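You operate a simulated robot arm through the tools that you are given. There is no shell and no other tool. Be economical: measure what you need, move in short steps, check, and stop when the job is done.

Carry out the task below with a simulated robot arm. There is one attempt and no reset: what you move stays moved.

Task
Press the box number three key two times. Open the fourth cabinet drawer from the top, fetch the white foam block from the top of the wide table and set it in the inside the fourth cabinet drawer from the top, then shut the drawer. Fetch the purple insole from the top of the wide table and set it on the long workbench by the air hose. Put the cream mug in the sink bowl. Fetch the cork block and set it on the blue sheet. Fetch the yellow heel block and set it on the white framed sheet. Put the orange pad box on the top of the wide table away on the free half of the steel table. Put the teal cloth on the orange framed sheet. Put the hand brush on the wooden counter before the rolls away on the back of the long workbench. Switch the blue switch on. Press the downdraft button three times. Put the blue cord coil on the upper right shelf of the white shelf unit away on the middle of the long workbench. Do these in any order. Set down upright: cream mug, yellow heel block, orange pad box.

Only the result counts: the job must be done as asked and must still hold three seconds after the hand-in. Knocking over, shifting, dropping, spilling or breaking anything else fails it. Flat cloth is picked up by pressing the open fingertips on it (5 to 10 N) and closing them slowly along it; thin cloth reads only 2 to 8 mm in the jaws.

Robot
A 6-joint arm with a two-finger gripper on a trunk, on a base that drives. Base frame: it is fixed to the floor where the robot stands at the start and does not move with it; the origin is under the middle of the robot, x ahead of it, y to its left, z up; the surface under the hand at the start is at about z = 800. Units: mm, degrees, N and s.
With the tool pointing down near the work surface it reaches from about 100 to 700 mm from the robot's upright axis, wherever it stands. Its first joint turns from -166.0 to 166.0 degrees. Places, roughly: back of the long workbench (17x37 cm) [2280, -4200, 920]; blue cord coil (10x10x3 cm) [1700, -11000, 400]; blue sheet (15x18x1 cm) [1700, 700, 800]; blue switch [2000, -8300, 800]; box number three key [500, 100, 800]; cork block (11x7x3 cm) [2400, -400, 200]; cream mug (10x14x12 cm) [1500, -2600, 900]; downdraft button [-1600, -3300, 900]; fourth cabinet drawer [2400, -2900, 300]; free half of the steel table [5000, -1100, 900]; hand brush (5x11x7 cm) [-1600, 1200, 900]; inside the fourth cabinet drawer [2400, -2900, 300]; long workbench by the air hose [2400, -3800, 900]; middle of the long workbench [2400, -3100, 900]; orange framed sheet [5000, -2250, 250]; orange pad box [2000, 750, 750]; purple insole (11x30x3 cm) [800, -1000, 800]; sink bowl inside [400, -6000, 700]; teal cloth (7x10x5 cm) [3900, 2300, 800]; white foam block [500, 500, 750]; white framed sheet [4750, -2250, 1000]; yellow heel block [2500, 250, 1000]. Payload 2.45 kg.
Tool frame: the origin (TCP) lies between the finger pads and is the grasp point; the fingertips stand 26 mm ahead of it; z points along the fingers, y is the line along which they close. Largest opening 96 mm; the body of the gripper starts 69 mm behind the TCP.
Orientation is that of the tool frame in the base frame, as [roll, pitch, yaw] about the fixed x, y, z axes, in that order (R = Rz(yaw) Ry(pitch) Rx(roll)). With the fingers straight down and closing along the base's y, the tool's x points along the base's -x, its y along +y and its z along -z.

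Tools
- The arm moves only by the tool nudge_tool. Its argument "motion" is one flat list of numbers, 7 for each row, row after row: the turn, a rotation vector about the tool's x, y, z in degrees, then the shift along the tool's x, y, z in mm, then the closure in counts, from 0 (fully open) to 255 (shut). In form: [wx, wy, wz, tx, ty, tz, fingers, wx, wy, wz, tx, ty, tz, fingers, ...]. A call has 1 to 10 rows; each row is the pose to reach, as a shift and turn from the pose commanded when the call began, along the tool's axes at that moment. Rows are played at 5 a second. More than 50 mm and 8.6 degrees between two rows, or a gripper value outside its range, and nothing of the call is played. A pose out of reach is approached as far as the arm can. The call stops where the force on the tool passes 40 N (or 10 N more than at its start, if that is more) or the arm is blocked; 0.2 s more then pass. Each finger halts on what it meets, pressing with about 36 N; the grip force reading is that of the motor and also rises with nothing between the fingers. The clock runs only during rows and for 0.2 s after the last one: add rows that repeat a pose to give the fingers time. It gives the time, the measured TCP pose, the force on the tool (base axes), the opening and the grip force at its end, in the units of the frame above (readings bear some noise), with the torque about the TCP (base axes, N m) and any sound that the robot's microphone picked up, and new pictures: "show" is both (left out), scene, wrist or none.
- Cameras (640 x 400 px; columns grow to the right, rows downward): "scene" is now at [27.5, 197.8, 1150.9]; the picture's right is [0.29, -0.96, 0.00], its down [-0.32, -0.10, -0.94] and it looks along [0.90, 0.27, -0.34] (base axes); focal length 259 px, centre (320, 200). "wrist" rides on the gripper at [82, 3, -98] in the tool frame; the picture's right is [-0.04, 1.00, 0.00], its down [-0.73, -0.03, -0.68] and it looks along [-0.68, -0.03, 0.73] (tool axes); focal length 256 px, centre (320, 200). There is no depth. A picture from a camera that has moved, and an enlarged one, comes with that camera's place and axes in the base frame and with its lens. The place of the scene camera against the robot may be out by one fixed shift of up to 18 mm in any direction.
- move_column(by): slides the trunk up (or, below 0, down) by that many mm; the arm and the scene camera ride with it, the base frame stays. It gives what a move gives, with no picture.
- steer(legs): drives the robot by 1 to 6 legs, each [ahead, turn to the left] in mm and degrees, along the robot's own axes; the way and the turn of a leg run together, so that a leg with both is an arc; at most 1500 mm and 180 degrees a leg. The arm and the cameras ride along, it lands a little off, and it stops where it bumps. It gives what a move gives, and a new picture of the scene camera.
- turn_head(pan, tilt): turns the head with the scene camera to pan (to the left, within 155 degrees either way) and tilt (down, from -29 to 69), counted from straight ahead of the robot. It gives what a move gives, and a new picture of the scene camera.
- zoom(camera, box): a new picture of the part [left, top, right, bottom] of that camera's present view, enlarged. No time passes.
- finish_job(): hands the job in; it is judged then, once.

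Work in short steps. Places have to be worked out from the pictures, the camera data and where the tool is seen: move nearer, look again, correct. Check each grasp and each placing, and mend what went wrong. You have 556 turns and 360 pictures in all, those below and enlarged ones among them. Open the gripper and draw the arm clear of the work before you hand the job in, unless the task says otherwise; then end with one line.

The tools are called after "Emit:" as name(argument=value, ...) on one line, values as JSON. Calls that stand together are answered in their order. nudge_tool: Moves the arm, as the interface text tells. Its arguments: {"type":"object","properties":{"motion":{"type":"array","items":{"type":"number"}},"show":{"type":"string","enum":["both","scene","wrist","none"]}},"required":["motion"]} The other tools are called the same way: move_column (by) slides the trunk up or down; steer (legs) drives the base; turn_head (pan, tilt) turns the head that bears the scene camera; zoom (camera, box) takes an enlarged picture of a part of a camera's view; finish_job () hands the job in.

At the start:

```text
clock: 0.0
tcp_pos: [418.3, 166.9, 999.3]
ee_rot: [180.0, -0.1, -179.9]
force: [0.7, 0.9, 0.8]
wrist_torque: [0.01, -0.04, -0.03]
finger_gap: 95.9
gripper_force: 0.1
trunk travel left (down, up): [-150.0, 0.0]
robot x, y, heading: [-0.3, 0.6, -0.1]
head pan, tilt: [16.6, 19.6]
```

scene: 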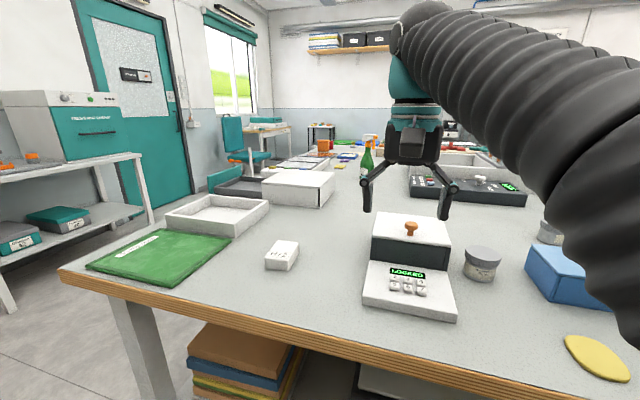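
wrist: 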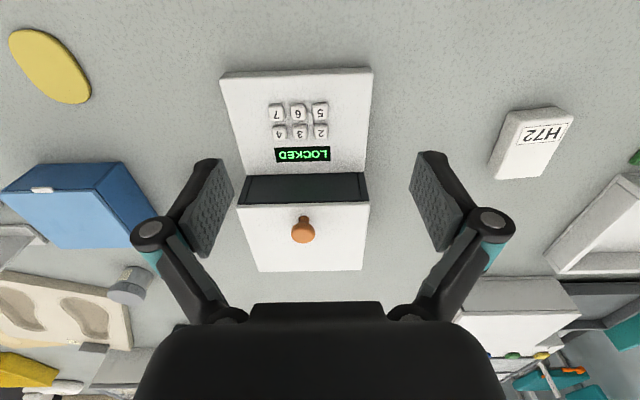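

I zoom on the key box in the wrist view to read its keys and locate number three.

Emit:
zoom(camera="wrist", box=[220, 60, 380, 160])

Emit:
zoom(camera="scene", box=[340, 200, 500, 300])

```text
4.00 times, centred on (300, 110) of wrist
camera zoom: at [336.6, 169.5, 1097.9], right [0.04, 1.0, 0.0], down [0.73, -0.03, 0.68], along [0.68, -0.03, -0.73], focal length 1024 px, centre (400, 560)
```

zoom: 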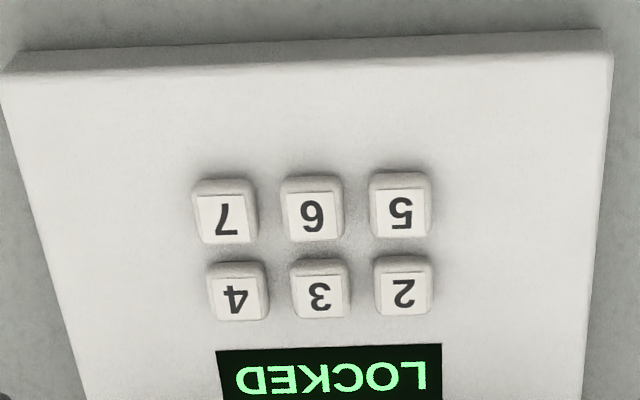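

```text
4.00 times, centred on (420, 250) of scene
camera zoom: at [27.5, 197.8, 1150.9], right [0.29, -0.96, 0.0], down [-0.32, -0.1, -0.94], along [0.9, 0.27, -0.34], focal length 1035 px, centre (-80, 0)
```

zoom: 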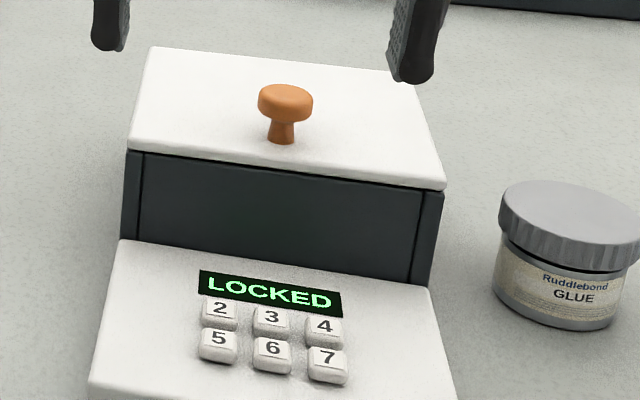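

Key 3 is judged near [480, 140, 830]. I close the fingers and move above it, staying well over the box, then look.

Emit:
nudge_tool(motion=[0, 0, 0, -20, -9, 0, 128, 0, 0, 0, -40, -18, 30, 255, 0, 0, 0, -62, -27, 60, 255, 0, 0, 0, -62, -27, 60, 255, 0, 0, 0, -62, -27, 60, 255])

```text
clock: 1.2
tcp_pos: [482.7, 140.0, 939.3]
ee_rot: [-180.0, 0.0, -180.0]
force: [-0.6, -0.8, 0.1]
wrist_torque: [0.0, -0.04, 0.02]
finger_gap: 0.0
gripper_force: 28.7
trunk travel left (down, up): [-150.0, 0.0]
robot x, y, heading: [5.1, 3.2, -0.1]
head pan, tilt: [16.6, 19.6]
camera scene: at [27.5, 197.8, 1150.9], right [0.29, -0.96, 0.0], down [-0.32, -0.1, -0.94], along [0.9, 0.27, -0.34], focal length 259 px, centre (320, 200)
camera wrist: at [400.7, 142.7, 1036.6], right [0.04, 1.0, 0.0], down [0.73, -0.03, 0.68], along [0.68, -0.03, -0.73], focal length 256 px, centre (320, 200)
```

scene: 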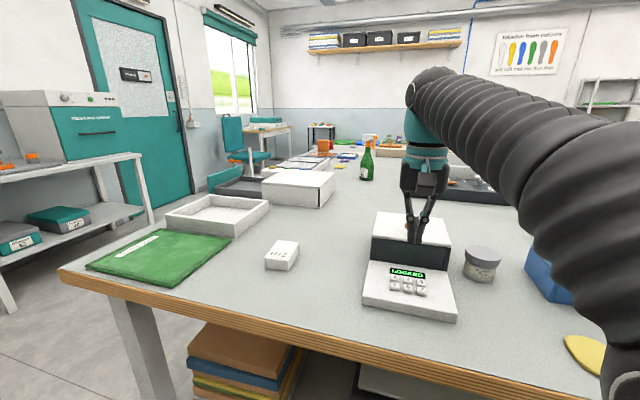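
wrist: 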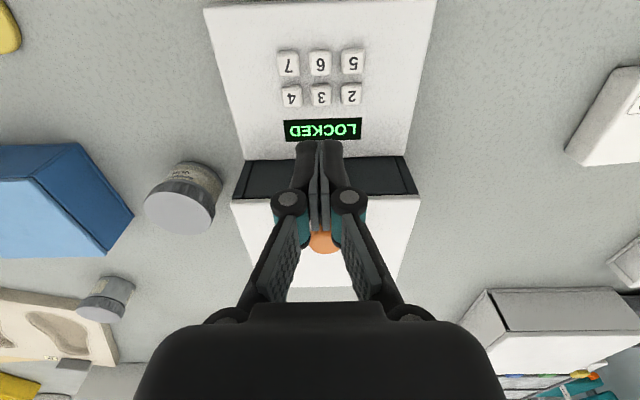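

Two views fix key 3 at about [480.4, 139.8, 829]. I descend to just above it.

Emit:
nudge_tool(motion=[0, 0, 0, 2, 0, 40, 255, 0, 0, 0, 2, 0, 70, 255, 0, 0, 0, 2, 0, 79, 255, 0, 0, 0, 2, 0, 79, 255], show="wrist")

```text
clock: 2.2
tcp_pos: [479.1, 139.5, 860.4]
ee_rot: [180.0, 0.1, 179.9]
force: [0.2, -0.1, -0.5]
wrist_torque: [0.0, 0.0, 0.02]
finger_gap: 0.0
gripper_force: 28.7
trunk travel left (down, up): [-150.0, 0.0]
robot x, y, heading: [-0.9, 1.9, 0.0]
head pan, tilt: [16.6, 19.6]
camera wrist: at [397.2, 142.1, 957.7], right [0.04, 1.0, 0.0], down [0.73, -0.03, 0.68], along [0.68, -0.03, -0.73], focal length 256 px, centre (320, 200)
```

wrist: 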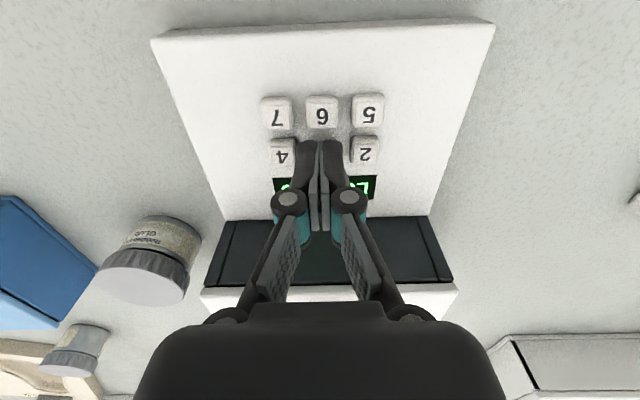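

Fingertips are over key 3, clear of its neighbours. Press slowly and look for a click.

Emit:
nudge_tool(motion=[0, 0, 0, 0, 0, 3, 255, 0, 0, 0, 0, 0, 5, 255, 0, 0, 0, 0, 0, 6, 255, 0, 0, 0, 0, 0, 7, 255, 0, 0, 0, 0, 0, 8, 255], show="scene")

```text
clock: 3.4
tcp_pos: [479.0, 138.9, 852.9]
ee_rot: [179.9, 0.1, 180.0]
force: [1.5, -1.6, 5.2]
wrist_torque: [-0.01, -0.06, 0.02]
finger_gap: 5.8
gripper_force: 28.6
trunk travel left (down, up): [-150.0, 0.0]
robot x, y, heading: [3.3, 1.5, -0.1]
head pan, tilt: [16.6, 19.6]
heard: click
camera scene: at [27.5, 197.7, 1151.0], right [0.29, -0.96, 0.0], down [-0.32, -0.1, -0.94], along [0.9, 0.27, -0.34], focal length 259 px, centre (320, 200)
```

scene: 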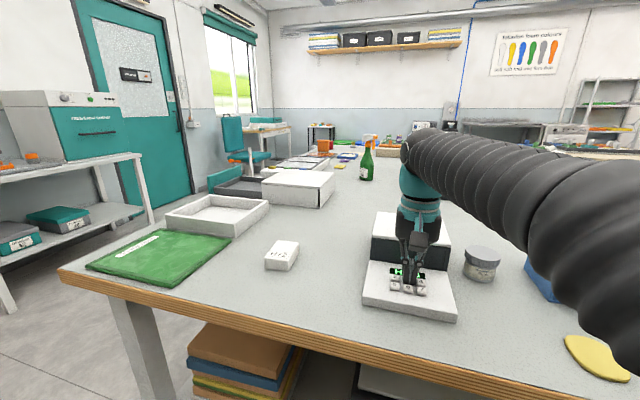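

A click: first press. Lift off.

Emit:
nudge_tool(motion=[0, 0, 0, 0, 0, -4, 255, 0, 0, 0, 0, 0, -10, 255, 0, 0, 0, 0, 0, -10, 255], show="wrist")

```text
clock: 4.2
tcp_pos: [478.1, 140.0, 862.7]
ee_rot: [179.9, -0.1, -180.0]
force: [0.1, 0.2, 0.6]
wrist_torque: [-0.03, 0.02, 0.01]
finger_gap: 0.0
gripper_force: 28.1
trunk travel left (down, up): [-150.0, 0.0]
robot x, y, heading: [4.7, -0.6, 0.1]
head pan, tilt: [16.6, 19.6]
camera wrist: at [396.9, 142.1, 960.2], right [0.04, 1.0, 0.0], down [0.73, -0.03, 0.68], along [0.68, -0.03, -0.73], focal length 256 px, centre (320, 200)
```

wrist: 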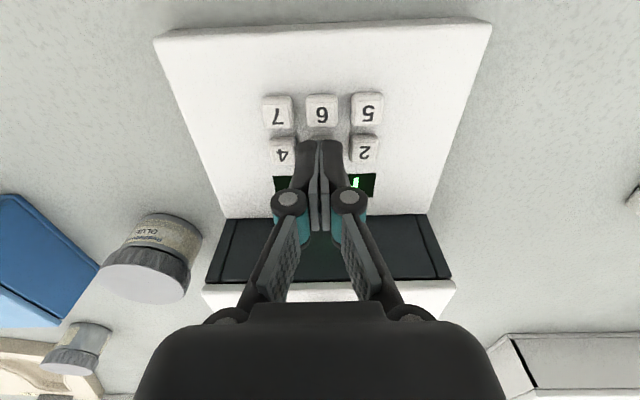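

The display changed to a short count (looks like "1"). Second press, same depth, then lift high.

Emit:
nudge_tool(motion=[0, 0, 0, 0, 0, 5, 255, 0, 0, 0, 0, 0, 7, 255, 0, 0, 0, 0, 0, 8, 255, 0, 0, 0, 0, 0, 9, 255, 0, 0, 0, 0, 0, 10, 255, 0, 0, 0, 0, 0, 5, 255, 0, 0, 0, 0, 0, 0, 255, 0, 0, 0, 0, 0, -40, 255, 0, 0, 0, 10, 0, -80, 128, 0, 0, 0, 20, 0, -100, 0])

```text
clock: 6.4
tcp_pos: [458.8, 139.0, 963.1]
ee_rot: [-180.0, 0.0, 180.0]
force: [1.2, -0.2, 0.0]
wrist_torque: [-0.02, 0.05, 0.0]
finger_gap: 96.2
gripper_force: 0.1
trunk travel left (down, up): [-150.0, 0.0]
robot x, y, heading: [-2.5, 1.1, -0.0]
head pan, tilt: [16.6, 19.6]
heard: click
camera scene: at [27.7, 197.8, 1150.9], right [0.29, -0.96, 0.0], down [-0.32, -0.1, -0.94], along [0.9, 0.27, -0.34], focal length 259 px, centre (320, 200)
camera wrist: at [377.7, 142.5, 1061.0], right [0.04, 1.0, 0.0], down [0.73, -0.03, 0.68], along [0.68, -0.03, -0.73], focal length 256 px, centre (320, 200)
```

scene: 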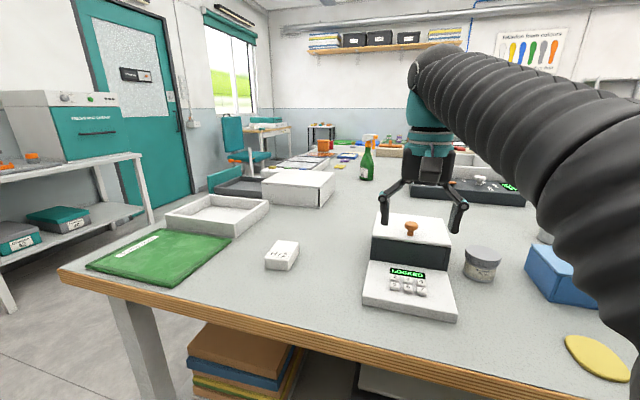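
wrist: 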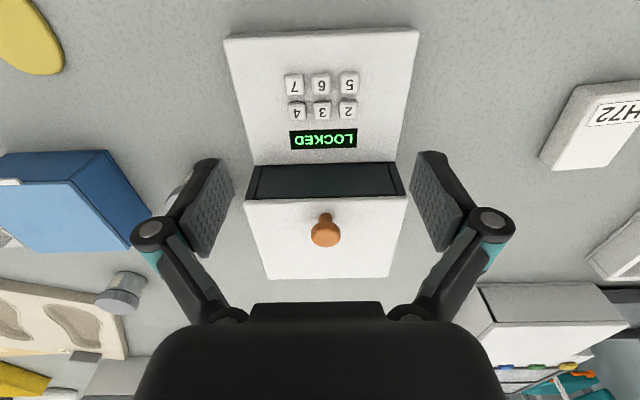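

Two clicks heard for key 3. The H72 white block at about [519, 441] should be the foam block. I survey the room with the head before planning routes.

Emit:
turn_head(pan=-60, tilt=15)

Emit:
turn_head(pan=-130, tilt=15)

Emit:
turn_head(pan=100, tilt=15)

Emit:
turn_head(pan=155, tilt=15)

Emit:
turn_head(pan=30, tilt=10)

```text
clock: 7.9
tcp_pos: [460.2, 140.3, 963.1]
ee_rot: [179.9, 0.0, -180.0]
force: [-0.3, -0.4, 0.1]
wrist_torque: [-0.01, -0.02, 0.03]
finger_gap: 96.1
gripper_force: 0.1
trunk travel left (down, up): [-150.0, 0.0]
robot x, y, heading: [3.3, 0.4, -0.1]
head pan, tilt: [-60.0, 15.0]
camera scene: at [-15.0, 90.3, 1158.5], right [-0.87, -0.5, 0.0], down [-0.13, 0.22, -0.97], along [0.48, -0.84, -0.26], focal length 259 px, centre (320, 200)
```

scene: 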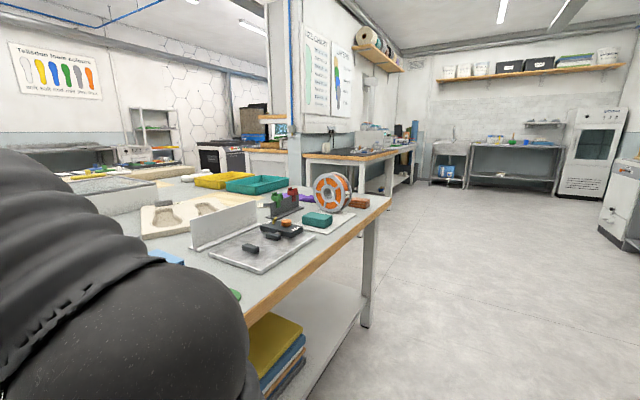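

```text
clock: 9.3
tcp_pos: [460.6, 139.4, 962.0]
ee_rot: [-180.0, 0.0, 180.0]
force: [0.8, -0.1, -0.5]
wrist_torque: [-0.02, 0.01, 0.01]
finger_gap: 96.3
gripper_force: 0.0
trunk travel left (down, up): [-150.0, 0.0]
robot x, y, heading: [1.2, -0.3, -0.3]
head pan, tilt: [-130.0, 15.0]
camera scene: at [-121.7, 99.6, 1158.5], right [-0.77, 0.64, 0.0], down [0.17, 0.2, -0.97], along [-0.62, -0.74, -0.26], focal length 259 px, centre (320, 200)
```

scene: 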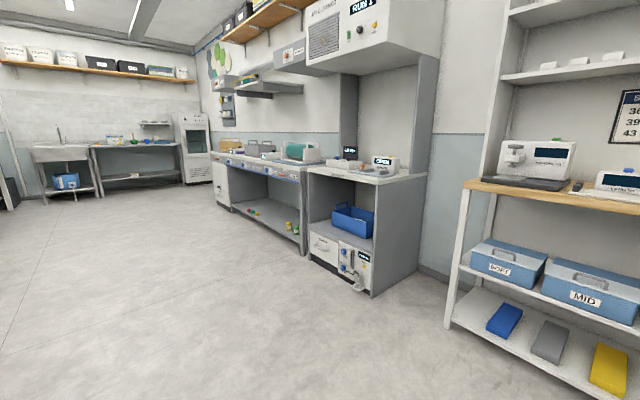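

```text
clock: 12.6
tcp_pos: [459.3, 140.1, 962.8]
ee_rot: [-180.0, -0.1, -180.0]
force: [-0.3, 0.3, -0.1]
wrist_torque: [0.02, -0.02, 0.02]
finger_gap: 96.1
gripper_force: 0.1
trunk travel left (down, up): [-150.0, 0.0]
robot x, y, heading: [2.8, -1.8, 0.3]
head pan, tilt: [100.0, 15.0]
camera scene: at [-77.9, 263.2, 1158.5], right [0.98, 0.17, 0.0], down [0.04, -0.26, -0.97], along [-0.17, 0.95, -0.26], focal length 259 px, centre (320, 200)
```

scene: 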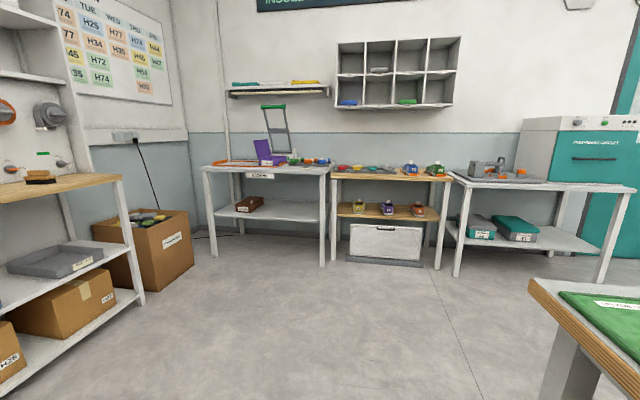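

```text
clock: 13.8
tcp_pos: [459.5, 140.2, 962.5]
ee_rot: [-179.9, 0.0, -180.0]
force: [0.3, 0.4, 0.0]
wrist_torque: [0.02, -0.01, 0.05]
finger_gap: 96.2
gripper_force: 0.1
trunk travel left (down, up): [-150.0, 0.0]
robot x, y, heading: [0.9, -0.5, 0.2]
head pan, tilt: [154.7, 15.0]
camera scene: at [-146.2, 211.1, 1158.5], right [0.43, 0.9, 0.0], down [0.23, -0.11, -0.97], along [-0.87, 0.41, -0.26], focal length 259 px, centre (320, 200)
```

scene: 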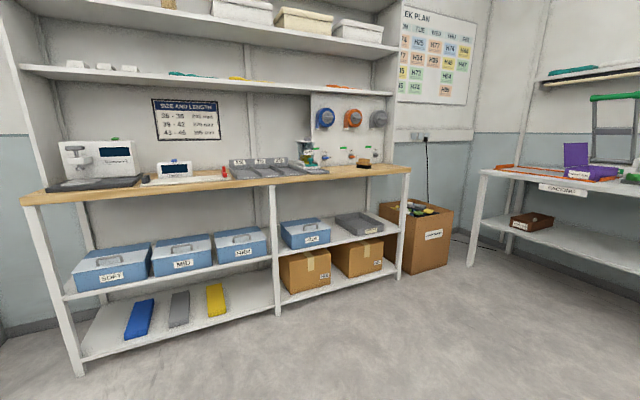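

```text
clock: 15.9
tcp_pos: [459.7, 140.1, 963.2]
ee_rot: [180.0, -0.1, -180.0]
force: [-0.2, -0.3, 0.0]
wrist_torque: [0.01, 0.02, 0.02]
finger_gap: 95.8
gripper_force: 0.2
trunk travel left (down, up): [-150.0, 0.0]
robot x, y, heading: [-3.1, -3.7, -0.1]
head pan, tilt: [30.0, 10.0]
camera scene: at [18.8, 217.7, 1166.6], right [0.5, -0.87, 0.0], down [-0.15, -0.09, -0.98], along [0.85, 0.49, -0.17], focal length 259 px, centre (320, 200)
```

scene: 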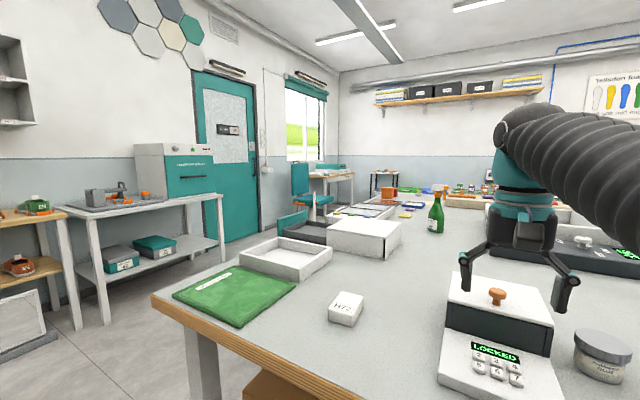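

Geography is clear enough to start. First tuck the arm back and up, then drive to the wooden counter with the hand brush (seen near [-1650, 1250]).

Emit:
nudge_tool(motion=[0, 0, 0, 45, -20, -30, 0, 0, 0, 0, 90, -50, -60, 0, 0, 0, 0, 130, -90, -80, 0, 0, 0, 0, 160, -130, -90, 0], show="none")

Emit:
steer(legs=[[-200, 0], [0, 124.2], [1100, 0], [412, 0], [0, 55.8]])

```text
refused: row 1 steps farther than a row can; nothing moved
```

```text
clock: 32.7
tcp_pos: [-1563.2, 1093.7, 963.5]
ee_rot: [180.0, 0.0, 1.3]
force: [0.3, -0.3, 0.2]
wrist_torque: [0.01, -0.02, -0.01]
finger_gap: 95.8
gripper_force: 0.0
trunk travel left (down, up): [-150.0, 0.0]
robot x, y, heading: [-1106.8, 1245.4, -178.8]
head pan, tilt: [30.0, 10.0]
camera scene: at [-1125.0, 1051.3, 1166.6], right [-0.52, 0.86, 0.0], down [0.15, 0.09, -0.98], along [-0.84, -0.51, -0.17], focal length 259 px, centre (320, 200)
```

scene: 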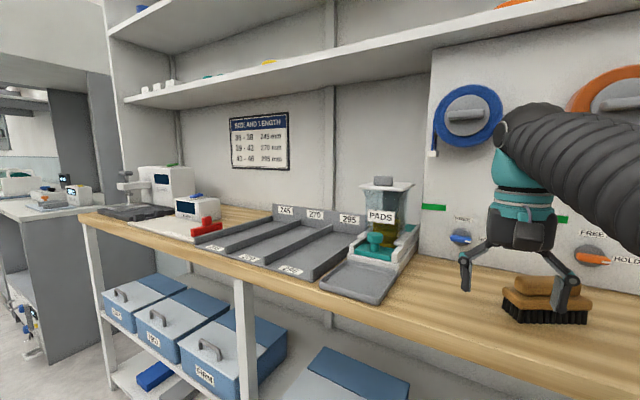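

The refused nudge left the arm extended, but nothing was touched. The brush is right below/right of the gripper; I take a wrist picture after a small lift.

Emit:
nudge_tool(motion=[0, 0, 0, 0, 0, -20, 0, 0, 0, 0, 0, 0, -40, 0], show="wrist")

Emit:
turn_head(pan=0, tilt=35)

```text
clock: 33.3
tcp_pos: [-1562.8, 1092.8, 1002.5]
ee_rot: [179.9, 0.2, 1.2]
force: [-0.2, 0.3, 0.0]
wrist_torque: [0.06, -0.02, 0.04]
finger_gap: 96.1
gripper_force: 0.0
trunk travel left (down, up): [-150.0, 0.0]
robot x, y, heading: [-1105.7, 1240.8, -178.6]
head pan, tilt: [30.0, 10.0]
camera wrist: at [-1481.3, 1090.8, 1099.6], right [-0.02, -1.0, 0.0], down [-0.73, 0.01, 0.68], along [-0.68, 0.01, -0.73], focal length 256 px, centre (320, 200)
```

wrist: 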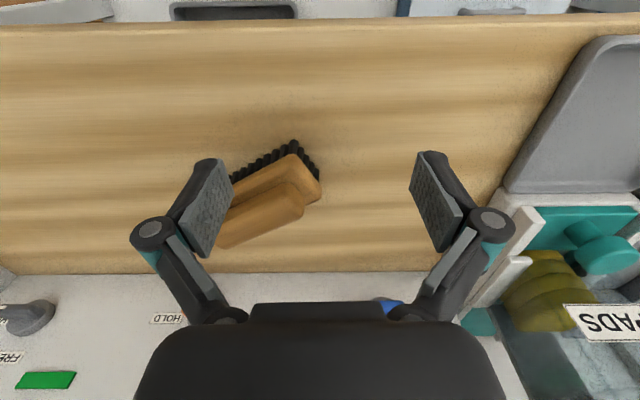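

```text
clock: 34.2
tcp_pos: [-1563.2, 1092.8, 1001.6]
ee_rot: [179.9, 0.4, 1.2]
force: [-0.1, -0.3, 0.3]
wrist_torque: [0.0, -0.01, 0.01]
finger_gap: 96.1
gripper_force: 0.0
trunk travel left (down, up): [-150.0, 0.0]
robot x, y, heading: [-1105.6, 1244.1, -178.6]
head pan, tilt: [0.0, 35.0]
camera scene: at [-1133.6, 1097.5, 1126.5], right [-0.02, 1.0, 0.0], down [0.57, 0.01, -0.82], along [-0.82, -0.02, -0.57], focal length 259 px, centre (320, 200)
```

scene: 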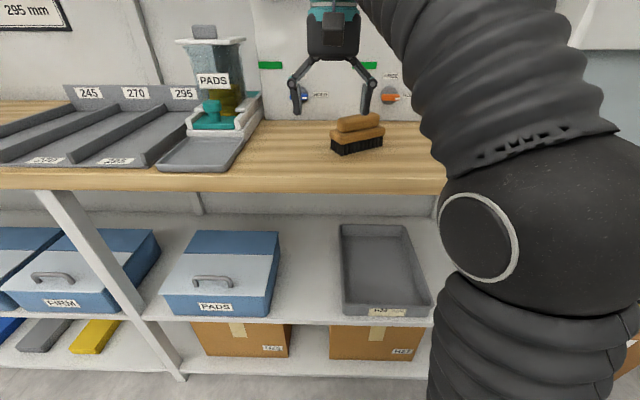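

The brush lies with its long axis about 123° in base. I rotate the tool ~58° and centre above it for another view.

Emit:
nudge_tool(motion=[0, 0, 8.3, -18, -9.6, 0, 0, 0, 0, 16.6, -36, -19, 0, 0, 0, 0, 25, -54, -29, 0, 0, 0, 0, 33.3, -72, -38, 0, 0, 0, 0, 41.6, -90, -48, 0, 0, 0, 0, 50, -108, -57, 0, 0, 0, 0, 58, -127, -67, 0, 0, 0, 0, 58, -127, -67, 0, 0], show="wrist")

```text
clock: 36.0
tcp_pos: [-1674.2, 1160.1, 969.6]
ee_rot: [179.8, 0.2, -56.9]
force: [-0.6, -0.7, 0.4]
wrist_torque: [-0.02, 0.0, 0.01]
finger_gap: 96.1
gripper_force: 0.0
out of reach, approached as far as the arm can: row 1, 2, 3, 4, 5, 6, 7, 8
trunk travel left (down, up): [-150.0, 0.0]
robot x, y, heading: [-1103.7, 1242.7, -178.8]
head pan, tilt: [0.0, 35.0]
camera wrist: at [-1632.2, 1089.8, 1067.5], right [-0.86, -0.51, 0.0], down [-0.37, 0.63, 0.68], along [-0.35, 0.58, -0.73], focal length 256 px, centre (320, 200)
```

wrist: 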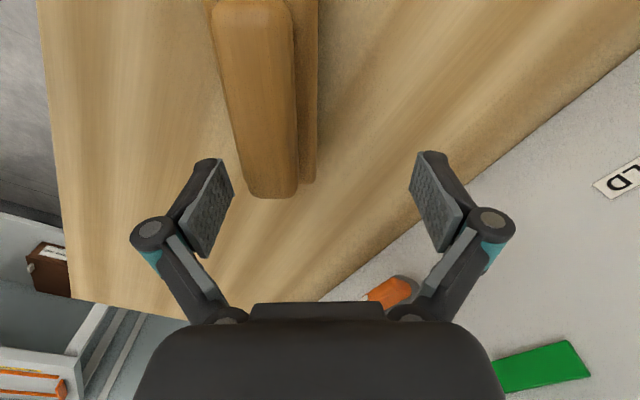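

The brush handle is nearer, about [-1642, 1168], top z≈928. I centre over it and look again.

Emit:
nudge_tool(motion=[0, 0, 3, 5, -15, 0, 0, 0, 0, 3, 11, -31, 0, 0, 0, 0, 3, 11, -31, 0, 0], show="both")

```text
clock: 36.8
tcp_pos: [-1642.0, 1166.6, 968.9]
ee_rot: [179.9, 0.0, -59.8]
force: [-0.3, -0.3, -0.2]
wrist_torque: [-0.01, -0.01, 0.0]
finger_gap: 96.0
gripper_force: 0.3
trunk travel left (down, up): [-150.0, 0.0]
robot x, y, heading: [-1108.0, 1246.2, -178.9]
head pan, tilt: [0.0, 35.0]
camera scene: at [-1133.7, 1097.6, 1126.5], right [-0.02, 1.0, 0.0], down [0.57, 0.01, -0.82], along [-0.82, -0.02, -0.57], focal length 259 px, centre (320, 200)
camera wrist: at [-1604.0, 1095.2, 1066.5], right [-0.88, -0.47, 0.0], down [-0.34, 0.65, 0.68], along [-0.32, 0.6, -0.73], focal length 256 px, centre (320, 200)
```

scene: 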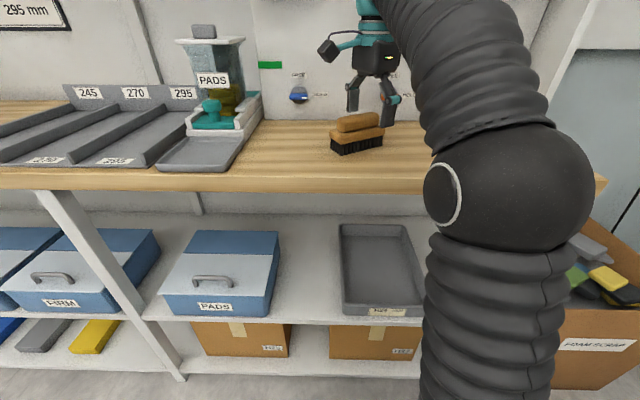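
wrist: 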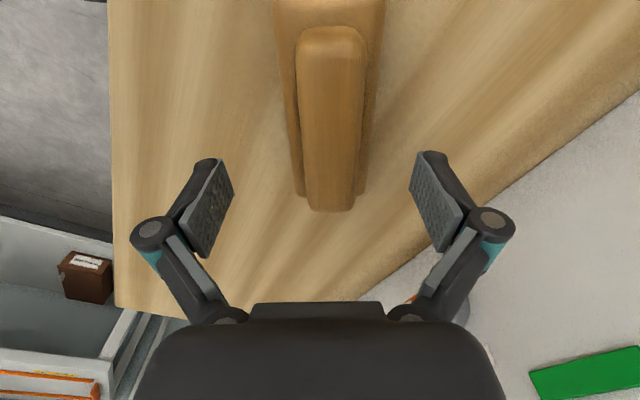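

Triangulating across views puts the handle centre at about [-1631, 1139] with top z≈955 (counter ≈ 888). I shift along the brush axis and come down a little.

Emit:
nudge_tool(motion=[0, 0, 0, 15, 4, 0, 0, 0, 0, 0, 30, 4, 0, 0, 0, 0, 0, 30, 4, 20, 0, 0, 0, 0, 30, 4, 20, 0], show="both")

```text
clock: 37.8
tcp_pos: [-1630.6, 1139.4, 948.4]
ee_rot: [-180.0, 0.0, -59.8]
force: [-0.1, -0.2, -0.3]
wrist_torque: [-0.02, -0.03, -0.03]
finger_gap: 95.9
gripper_force: 0.0
trunk travel left (down, up): [-150.0, 0.0]
robot x, y, heading: [-1107.4, 1241.9, -178.8]
head pan, tilt: [0.0, 35.0]
camera scene: at [-1133.6, 1097.6, 1126.5], right [-0.02, 1.0, 0.0], down [0.57, 0.01, -0.82], along [-0.82, -0.02, -0.57], focal length 259 px, centre (320, 200)
camera wrist: at [-1592.7, 1067.0, 1045.3], right [-0.88, -0.47, 0.0], down [-0.34, 0.65, 0.68], along [-0.32, 0.6, -0.73], focal length 256 px, centre (320, 200)
```

scene: 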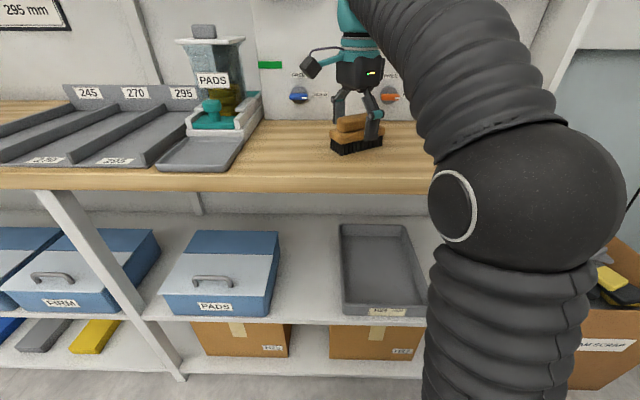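
wrist: 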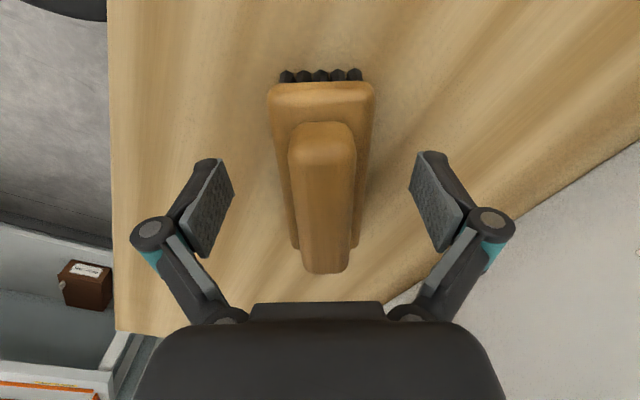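

Brush is centred between the fingers. Descend 24 mm and close.

Emit:
nudge_tool(motion=[0, 0, 0, 0, 0, 12, 0, 0, 0, 0, 0, 0, 24, 0, 0, 0, 0, 0, 0, 24, 100, 0, 0, 0, 0, 0, 24, 180, 0, 0, 0, 0, 0, 24, 255, 0, 0, 0, 0, 0, 24, 255], show="wrist")

```text
clock: 39.2
tcp_pos: [-1629.3, 1138.3, 926.3]
ee_rot: [179.9, 0.1, -59.7]
force: [3.6, 1.5, 20.7]
wrist_torque: [0.4, -0.57, 0.01]
finger_gap: 46.2
gripper_force: 35.7
trunk travel left (down, up): [-150.0, 0.0]
robot x, y, heading: [-1106.0, 1238.2, -178.6]
head pan, tilt: [0.0, 35.0]
camera wrist: at [-1590.7, 1067.1, 1022.7], right [-0.88, -0.47, 0.0], down [-0.34, 0.65, 0.68], along [-0.32, 0.6, -0.73], focal length 256 px, centre (320, 200)
```

wrist: 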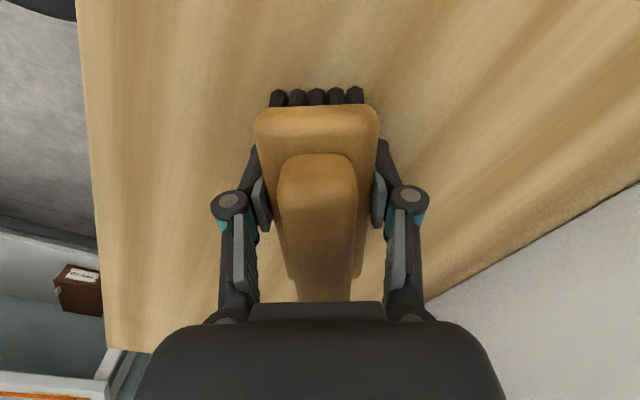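

Gripped at 46 mm (tips touched the counter, so it is at z≈899). Lift and check.

Emit:
nudge_tool(motion=[0, 0, 0, 0, 0, -10, 255, 0, 0, 0, 0, 0, -40, 255, 0, 0, 0, 0, 0, -80, 255, 0, 0, 0, 0, 0, -80, 255], show="scene")

```text
clock: 40.2
tcp_pos: [-1624.8, 1139.7, 988.4]
ee_rot: [179.8, 0.1, -59.9]
force: [-0.6, -1.1, -1.2]
wrist_torque: [-0.01, -0.01, 0.01]
finger_gap: 46.0
gripper_force: 35.9
out of reach, approached as far as the arm can: row 3, 4
trunk travel left (down, up): [-150.0, 0.0]
robot x, y, heading: [-1103.4, 1246.5, -178.6]
head pan, tilt: [0.0, 35.0]
camera scene: at [-1133.7, 1097.6, 1126.4], right [-0.02, 1.0, 0.0], down [0.57, 0.01, -0.82], along [-0.82, -0.02, -0.57], focal length 259 px, centre (320, 200)
```

scene: 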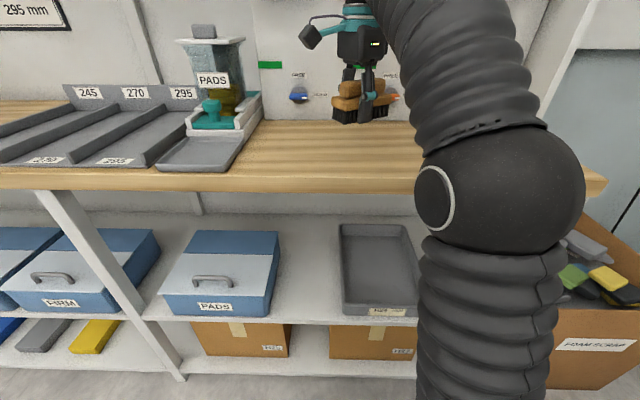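

Brush held clear. Back the base away, then tuck the arm.

Emit:
steer(legs=[[-450, 0]])

Emit:
nudge_tool(motion=[0, 0, 0, 20, -34, 0, 255, 0, 0, 0, 40, -68, -15, 255, 0, 0, 0, 58, -100, -30, 255, 0, 0, 0, 75, -130, -40, 255], show="none")

```text
clock: 42.9
tcp_pos: [-1176.7, 1150.0, 989.1]
ee_rot: [179.8, 0.1, -59.7]
force: [-0.2, 0.3, -1.2]
wrist_torque: [-0.04, -0.01, 0.04]
finger_gap: 46.1
gripper_force: 36.2
trunk travel left (down, up): [-150.0, 0.0]
robot x, y, heading: [-659.7, 1254.1, -179.0]
head pan, tilt: [0.0, 35.0]
camera scene: at [-684.2, 1107.1, 1126.5], right [-0.02, 1.0, 0.0], down [0.57, 0.01, -0.82], along [-0.82, -0.02, -0.57], focal length 259 px, centre (320, 200)
```

scene: 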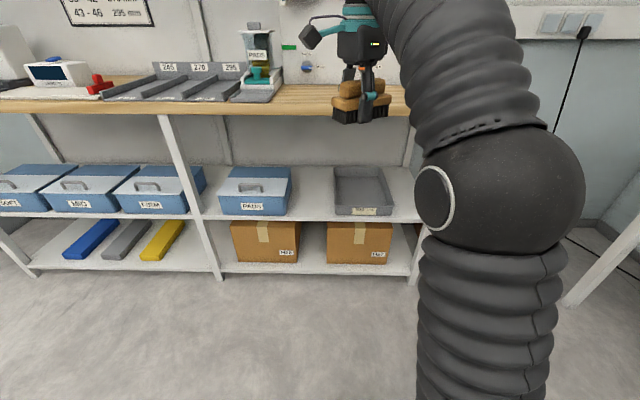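

```text
clock: 43.9
tcp_pos: [-1026.1, 1149.1, 1013.6]
ee_rot: [179.6, 0.1, -59.8]
force: [-0.6, -0.1, -1.9]
wrist_torque: [0.01, -0.09, 0.0]
finger_gap: 46.1
gripper_force: 35.8
out of reach, approached as far as the arm can: row 3, 4
trunk travel left (down, up): [-150.0, 0.0]
robot x, y, heading: [-657.3, 1254.5, -178.9]
head pan, tilt: [0.0, 35.0]
```

Drive down the aisle to about [-650, -1750] facing -y to view the long workbench.

Emit:
steer(legs=[[0, 88.9], [1500, 0], [1500, 0]])

Emit:
turn_head(pan=50, tilt=12)

```text
clock: 62.3
tcp_pos: [-716.8, -2146.4, 1013.3]
ee_rot: [179.5, 0.2, 25.8]
force: [0.3, -0.6, -1.8]
wrist_torque: [0.02, 0.0, -0.01]
finger_gap: 46.0
gripper_force: 36.3
trunk travel left (down, up): [-150.0, 0.0]
robot x, y, heading: [-793.9, -1769.6, -93.1]
head pan, tilt: [0.0, 35.0]
camera scene: at [-639.4, -1793.1, 1126.5], right [-1.0, 0.05, 0.0], down [0.03, 0.57, -0.82], along [-0.04, -0.82, -0.57], focal length 259 px, centre (320, 200)
```

scene: 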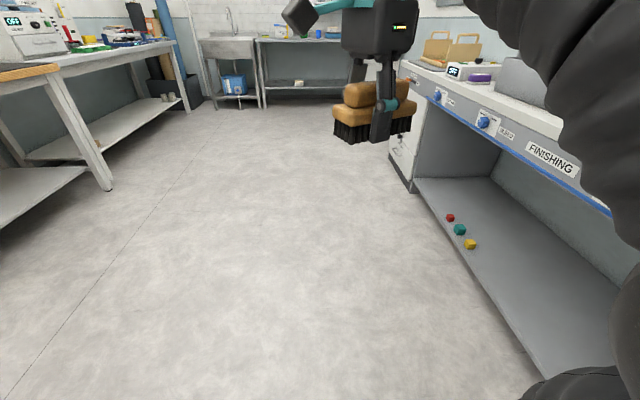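

```text
clock: 63.4
tcp_pos: [-717.6, -2146.0, 1013.3]
ee_rot: [179.5, 0.0, 25.9]
force: [-0.1, -0.1, -2.0]
wrist_torque: [0.02, -0.02, 0.01]
finger_gap: 46.0
gripper_force: 36.0
trunk travel left (down, up): [-150.0, 0.0]
robot x, y, heading: [-789.6, -1770.3, -93.1]
head pan, tilt: [50.0, 12.0]
camera scene: at [-566.6, -1768.9, 1163.3], right [-0.68, -0.73, 0.0], down [-0.15, 0.14, -0.98], along [0.71, -0.67, -0.21], focal length 259 px, centre (320, 200)
```

scene: 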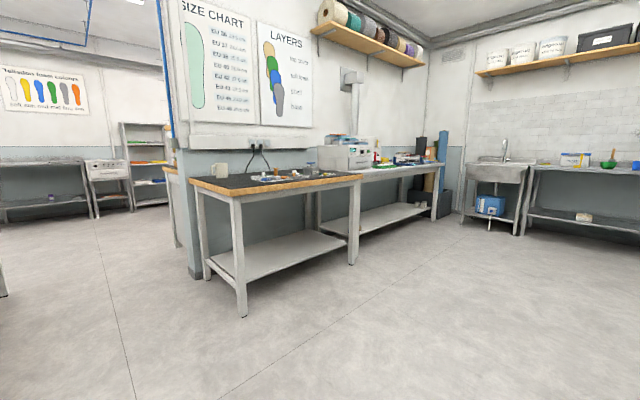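

The partition's near end is about [1900, -2420]; the long workbench must be on its far side, reached by the gap at y≈-1850. Drive into the gap and look.

Emit:
steer(legs=[[0, 91.9], [1500, 0], [900, 0]])

Emit:
turn_head(pan=-25, tilt=20)

```text
clock: 79.0
tcp_pos: [1935.6, -1608.4, 1014.2]
ee_rot: [179.5, 0.0, 120.9]
force: [0.1, 0.3, -1.5]
wrist_torque: [-0.01, 0.01, 0.0]
finger_gap: 45.9
gripper_force: 36.5
trunk travel left (down, up): [-150.0, 0.0]
robot x, y, heading: [1564.2, -1715.8, 1.6]
head pan, tilt: [50.0, 12.0]
camera scene: at [1557.9, -1474.6, 1163.3], right [0.79, -0.62, 0.0], down [-0.13, -0.16, -0.98], along [0.61, 0.77, -0.21], focal length 259 px, centre (320, 200)
```

scene: 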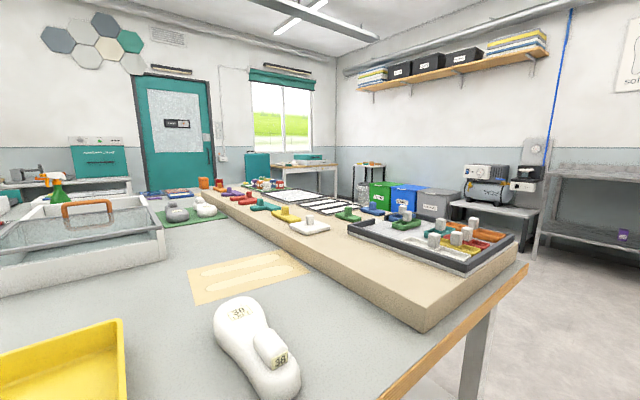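

```text
clock: 80.5
tcp_pos: [1935.3, -1608.6, 1013.4]
ee_rot: [179.4, 0.2, 120.7]
force: [-0.1, 0.0, -1.0]
wrist_torque: [0.02, 0.01, -0.02]
finger_gap: 46.0
gripper_force: 36.4
trunk travel left (down, up): [-150.0, 0.0]
robot x, y, heading: [1563.8, -1716.0, 1.9]
head pan, tilt: [-25.0, 20.0]
camera scene: at [1585.8, -1584.5, 1150.3], right [-0.39, -0.92, 0.0], down [-0.31, 0.13, -0.94], along [0.86, -0.37, -0.34], focal length 259 px, centre (320, 200)
```

scene: 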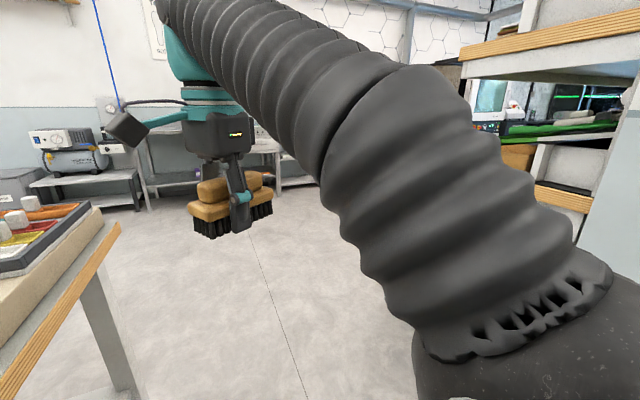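

The way ahead is clear. Continue to x≈3150 and look along -y at the east side.

Emit:
steer(legs=[[1500, -4], [100, 0], [0, -88]])

Emit:
turn_head(pan=0, tilt=15)

```text
clock: 92.4
tcp_pos: [3253.6, -2082.1, 1014.2]
ee_rot: [179.5, 0.1, 29.3]
force: [0.3, -0.7, -0.9]
wrist_torque: [0.0, -0.04, -0.03]
finger_gap: 46.1
gripper_force: 36.1
trunk travel left (down, up): [-150.0, 0.0]
robot x, y, heading: [3157.3, -1711.6, -89.5]
head pan, tilt: [-25.0, 20.0]
camera scene: at [3272.9, -1721.6, 1150.3], right [-0.91, 0.42, 0.0], down [0.14, 0.31, -0.94], along [-0.39, -0.85, -0.34], focal length 259 px, centre (320, 200)
```

scene: 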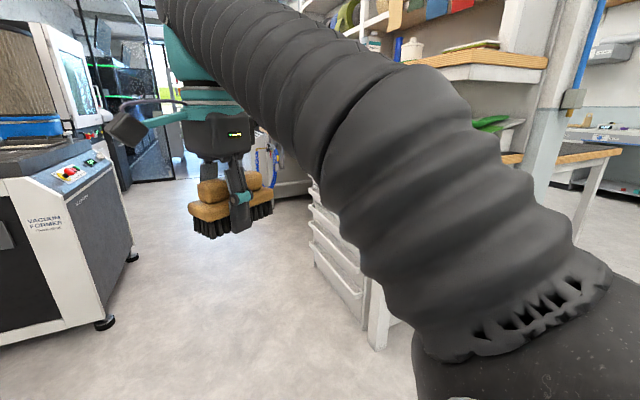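

```text
clock: 93.2
tcp_pos: [3254.2, -2081.4, 1013.3]
ee_rot: [179.5, 0.1, 29.3]
force: [0.0, 0.9, -0.9]
wrist_torque: [0.01, 0.0, 0.02]
finger_gap: 46.2
gripper_force: 35.9
trunk travel left (down, up): [-150.0, 0.0]
robot x, y, heading: [3154.9, -1710.1, -89.6]
head pan, tilt: [0.0, 15.0]
camera scene: at [3312.2, -1730.4, 1158.4], right [-1.0, 0.0, 0.0], down [0.0, 0.26, -0.97], along [0.0, -0.97, -0.26], focal length 259 px, centre (320, 200)
```

scene: 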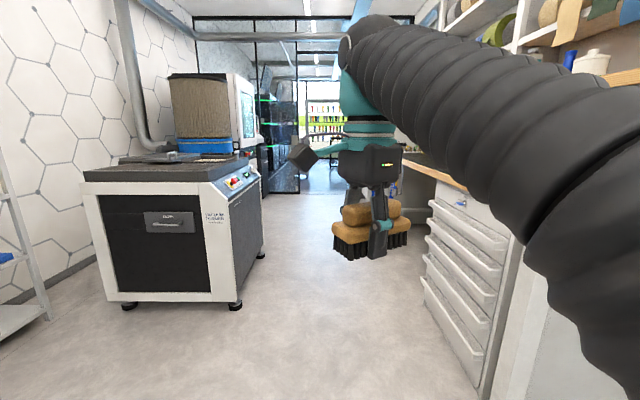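

The drawers face +x at x≈2560. Drive to y≈-4200 and face the bench.

Emit:
steer(legs=[[1500, 0], [980, 0], [0, -90]])

Emit:
turn_head(pan=15, tilt=15)

```text
clock: 109.1
tcp_pos: [2805.2, -4297.2, 1013.3]
ee_rot: [179.4, 0.1, -58.2]
force: [0.3, 0.0, -1.2]
wrist_torque: [-0.02, -0.03, -0.02]
finger_gap: 45.9
gripper_force: 35.6
trunk travel left (down, up): [-150.0, 0.0]
robot x, y, heading: [3169.6, -4186.9, -177.3]
head pan, tilt: [0.0, 15.0]
camera scene: at [3143.6, -4329.6, 1158.5], right [-0.05, 1.0, 0.0], down [0.26, 0.01, -0.97], along [-0.96, -0.05, -0.26], focal length 259 px, centre (320, 200)
```

scene: 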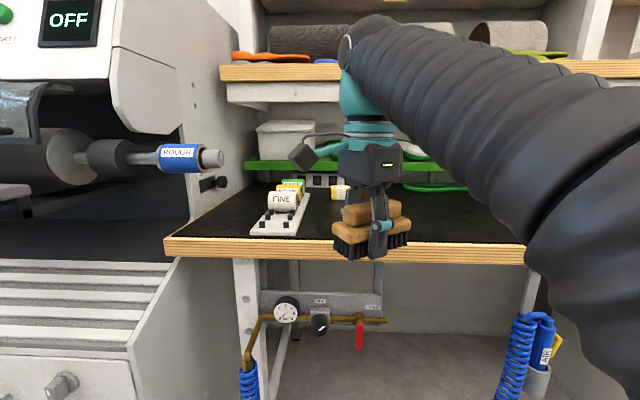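

```text
clock: 109.9
tcp_pos: [2804.1, -4298.0, 1012.8]
ee_rot: [179.5, 0.2, -58.3]
force: [0.1, -0.5, -1.9]
wrist_torque: [0.01, -0.01, 0.0]
finger_gap: 46.1
gripper_force: 35.6
trunk travel left (down, up): [-150.0, 0.0]
robot x, y, heading: [3170.9, -4184.0, -177.4]
head pan, tilt: [15.0, 15.0]
camera scene: at [3148.0, -4353.5, 1158.5], right [-0.3, 0.95, 0.0], down [0.25, 0.08, -0.97], along [-0.92, -0.29, -0.26], focal length 259 px, centre (320, 200)
```

scene: 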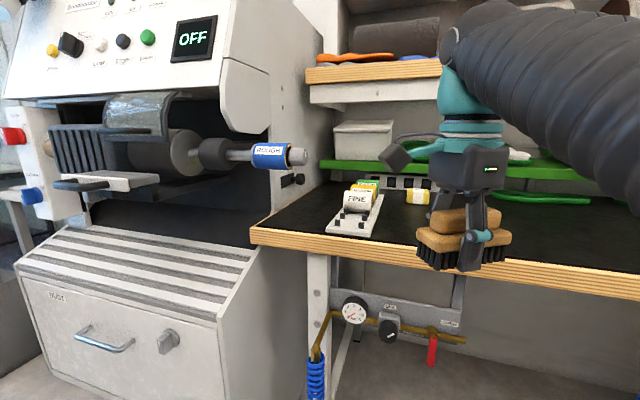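

The bench has a black mat with a belt rack on the left and a green rail at the back. Advance a bit and look with the wrist camera at the mat.

Emit:
steer(legs=[[200, 0]])

Emit:
nudge_tool(motion=[0, 0, -8, 0, 0, 0, 255, 0, 0, -16, 0, 0, 0, 255, 0, 0, -24, 0, 0, 0, 255, 0, 0, -32, 0, 0, 0, 255, 0, 0, -32, 0, 0, 0, 255], show="wrist")

```text
clock: 111.5
tcp_pos: [2604.7, -4307.7, 1012.8]
ee_rot: [179.5, 0.0, -58.3]
force: [-0.1, -0.1, -1.4]
wrist_torque: [-0.04, -0.01, -0.03]
finger_gap: 45.9
gripper_force: 35.8
trunk travel left (down, up): [-150.0, 0.0]
robot x, y, heading: [2971.4, -4192.4, -177.3]
head pan, tilt: [15.0, 15.0]
camera scene: at [2946.1, -4363.4, 1158.5], right [-0.3, 0.95, 0.0], down [0.25, 0.08, -0.97], along [-0.92, -0.29, -0.26], focal length 259 px, centre (320, 200)
```

scene: 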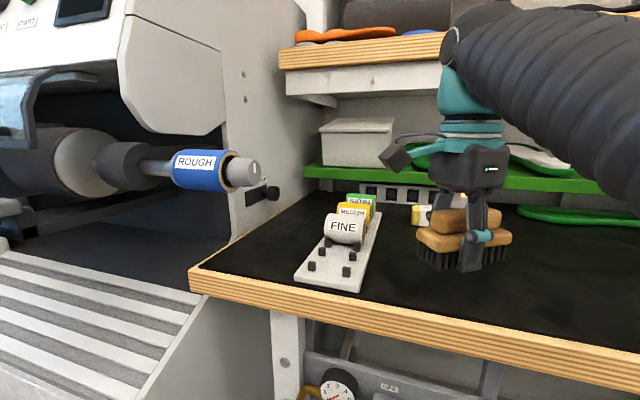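

```text
clock: 112.7
tcp_pos: [2602.8, -4309.0, 1014.0]
ee_rot: [179.8, 0.3, -26.2]
force: [0.6, -0.2, -0.8]
wrist_torque: [-0.03, -0.01, 0.01]
finger_gap: 45.8
gripper_force: 35.8
trunk travel left (down, up): [-150.0, 0.0]
robot x, y, heading: [2969.7, -4190.7, -177.3]
head pan, tilt: [15.0, 15.0]
camera wrist: at [2675.3, -4346.5, 1111.0], right [-0.48, -0.88, 0.01], down [-0.64, 0.35, 0.68], along [-0.6, 0.32, -0.73], focal length 256 px, centre (320, 200)
```

wrist: 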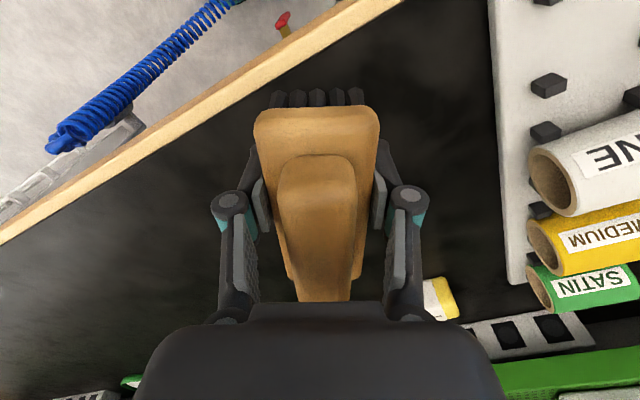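

I swing the arm to the robot's right so the scene camera sees the bench back clearly.

Emit:
nudge_tool(motion=[0, 0, 0, -16, -42, 0, 255, 0, 0, 0, -32, -84, 0, 255, 0, 0, 0, -48, -126, 0, 255, 0, 0, 0, -64, -168, 0, 255, 0, 0, 0, -80, -210, 0, 255, 0, 0, 0, -92, -240, 0, 255], show="scene")

Emit:
turn_head(pan=0, tilt=20)

```text
clock: 114.1
tcp_pos: [2627.6, -4050.8, 1013.7]
ee_rot: [179.7, 0.4, -26.3]
force: [0.6, 0.0, -1.2]
wrist_torque: [0.0, 0.02, -0.01]
finger_gap: 46.0
gripper_force: 36.1
trunk travel left (down, up): [-150.0, 0.0]
robot x, y, heading: [2968.2, -4196.7, -177.2]
head pan, tilt: [15.0, 15.0]
camera scene: at [2946.2, -4363.5, 1158.4], right [-0.3, 0.95, 0.0], down [0.25, 0.08, -0.97], along [-0.92, -0.29, -0.26], focal length 259 px, centre (320, 200)
```

scene: 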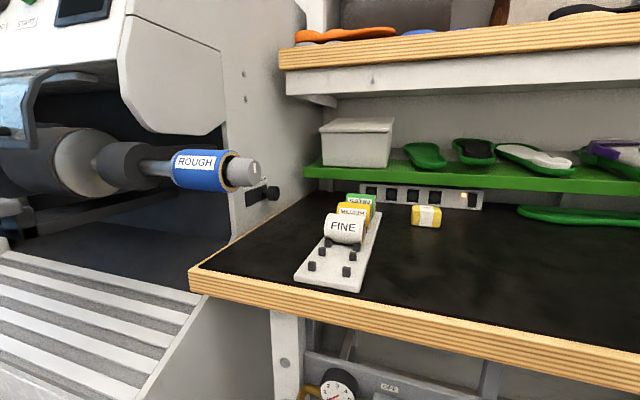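

```text
clock: 114.8
tcp_pos: [2628.1, -4049.9, 1012.4]
ee_rot: [179.7, 0.5, -26.2]
force: [-0.1, 0.2, -1.1]
wrist_torque: [-0.01, -0.04, 0.01]
finger_gap: 46.0
gripper_force: 35.8
trunk travel left (down, up): [-150.0, 0.0]
robot x, y, heading: [2970.1, -4194.6, -177.2]
head pan, tilt: [0.0, 20.0]
camera scene: at [2942.0, -4339.3, 1150.4], right [-0.05, 1.0, 0.0], down [0.34, 0.02, -0.94], along [-0.94, -0.05, -0.34], focal length 259 px, centre (320, 200)
```

scene: 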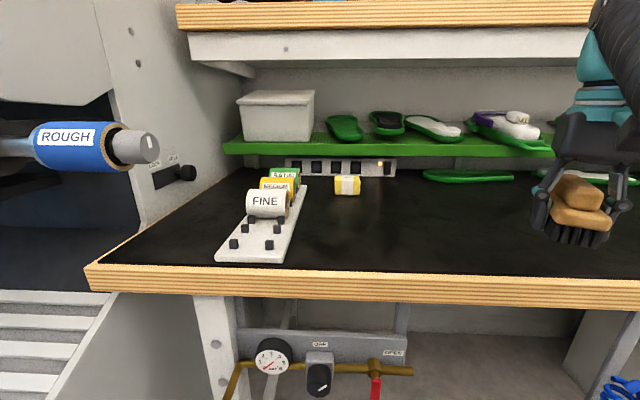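

I need to know how close the base can go; look steeply down at the base front.

Emit:
turn_head(pan=0, tilt=69)

```text
clock: 116.0
tcp_pos: [2627.2, -4050.8, 1013.1]
ee_rot: [179.7, 0.4, -26.3]
force: [-0.2, -0.1, -1.1]
wrist_torque: [-0.03, 0.01, 0.0]
finger_gap: 45.9
gripper_force: 36.4
trunk travel left (down, up): [-150.0, 0.0]
robot x, y, heading: [2968.7, -4196.9, -177.1]
head pan, tilt: [0.0, 68.8]
camera scene: at [2979.1, -4337.5, 1082.8], right [-0.05, 1.0, 0.0], down [0.93, 0.04, -0.36], along [-0.36, -0.02, -0.93], focal length 259 px, centre (320, 200)
```

scene: 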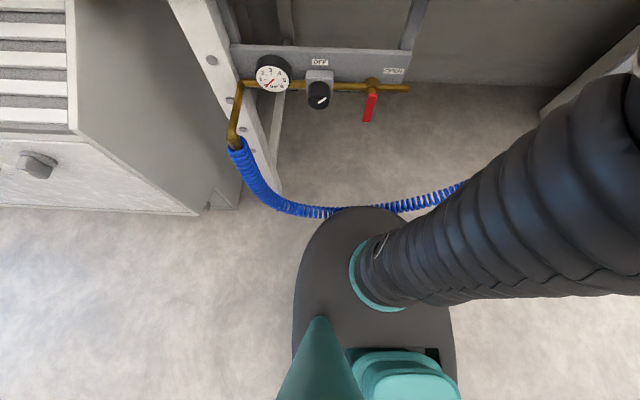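

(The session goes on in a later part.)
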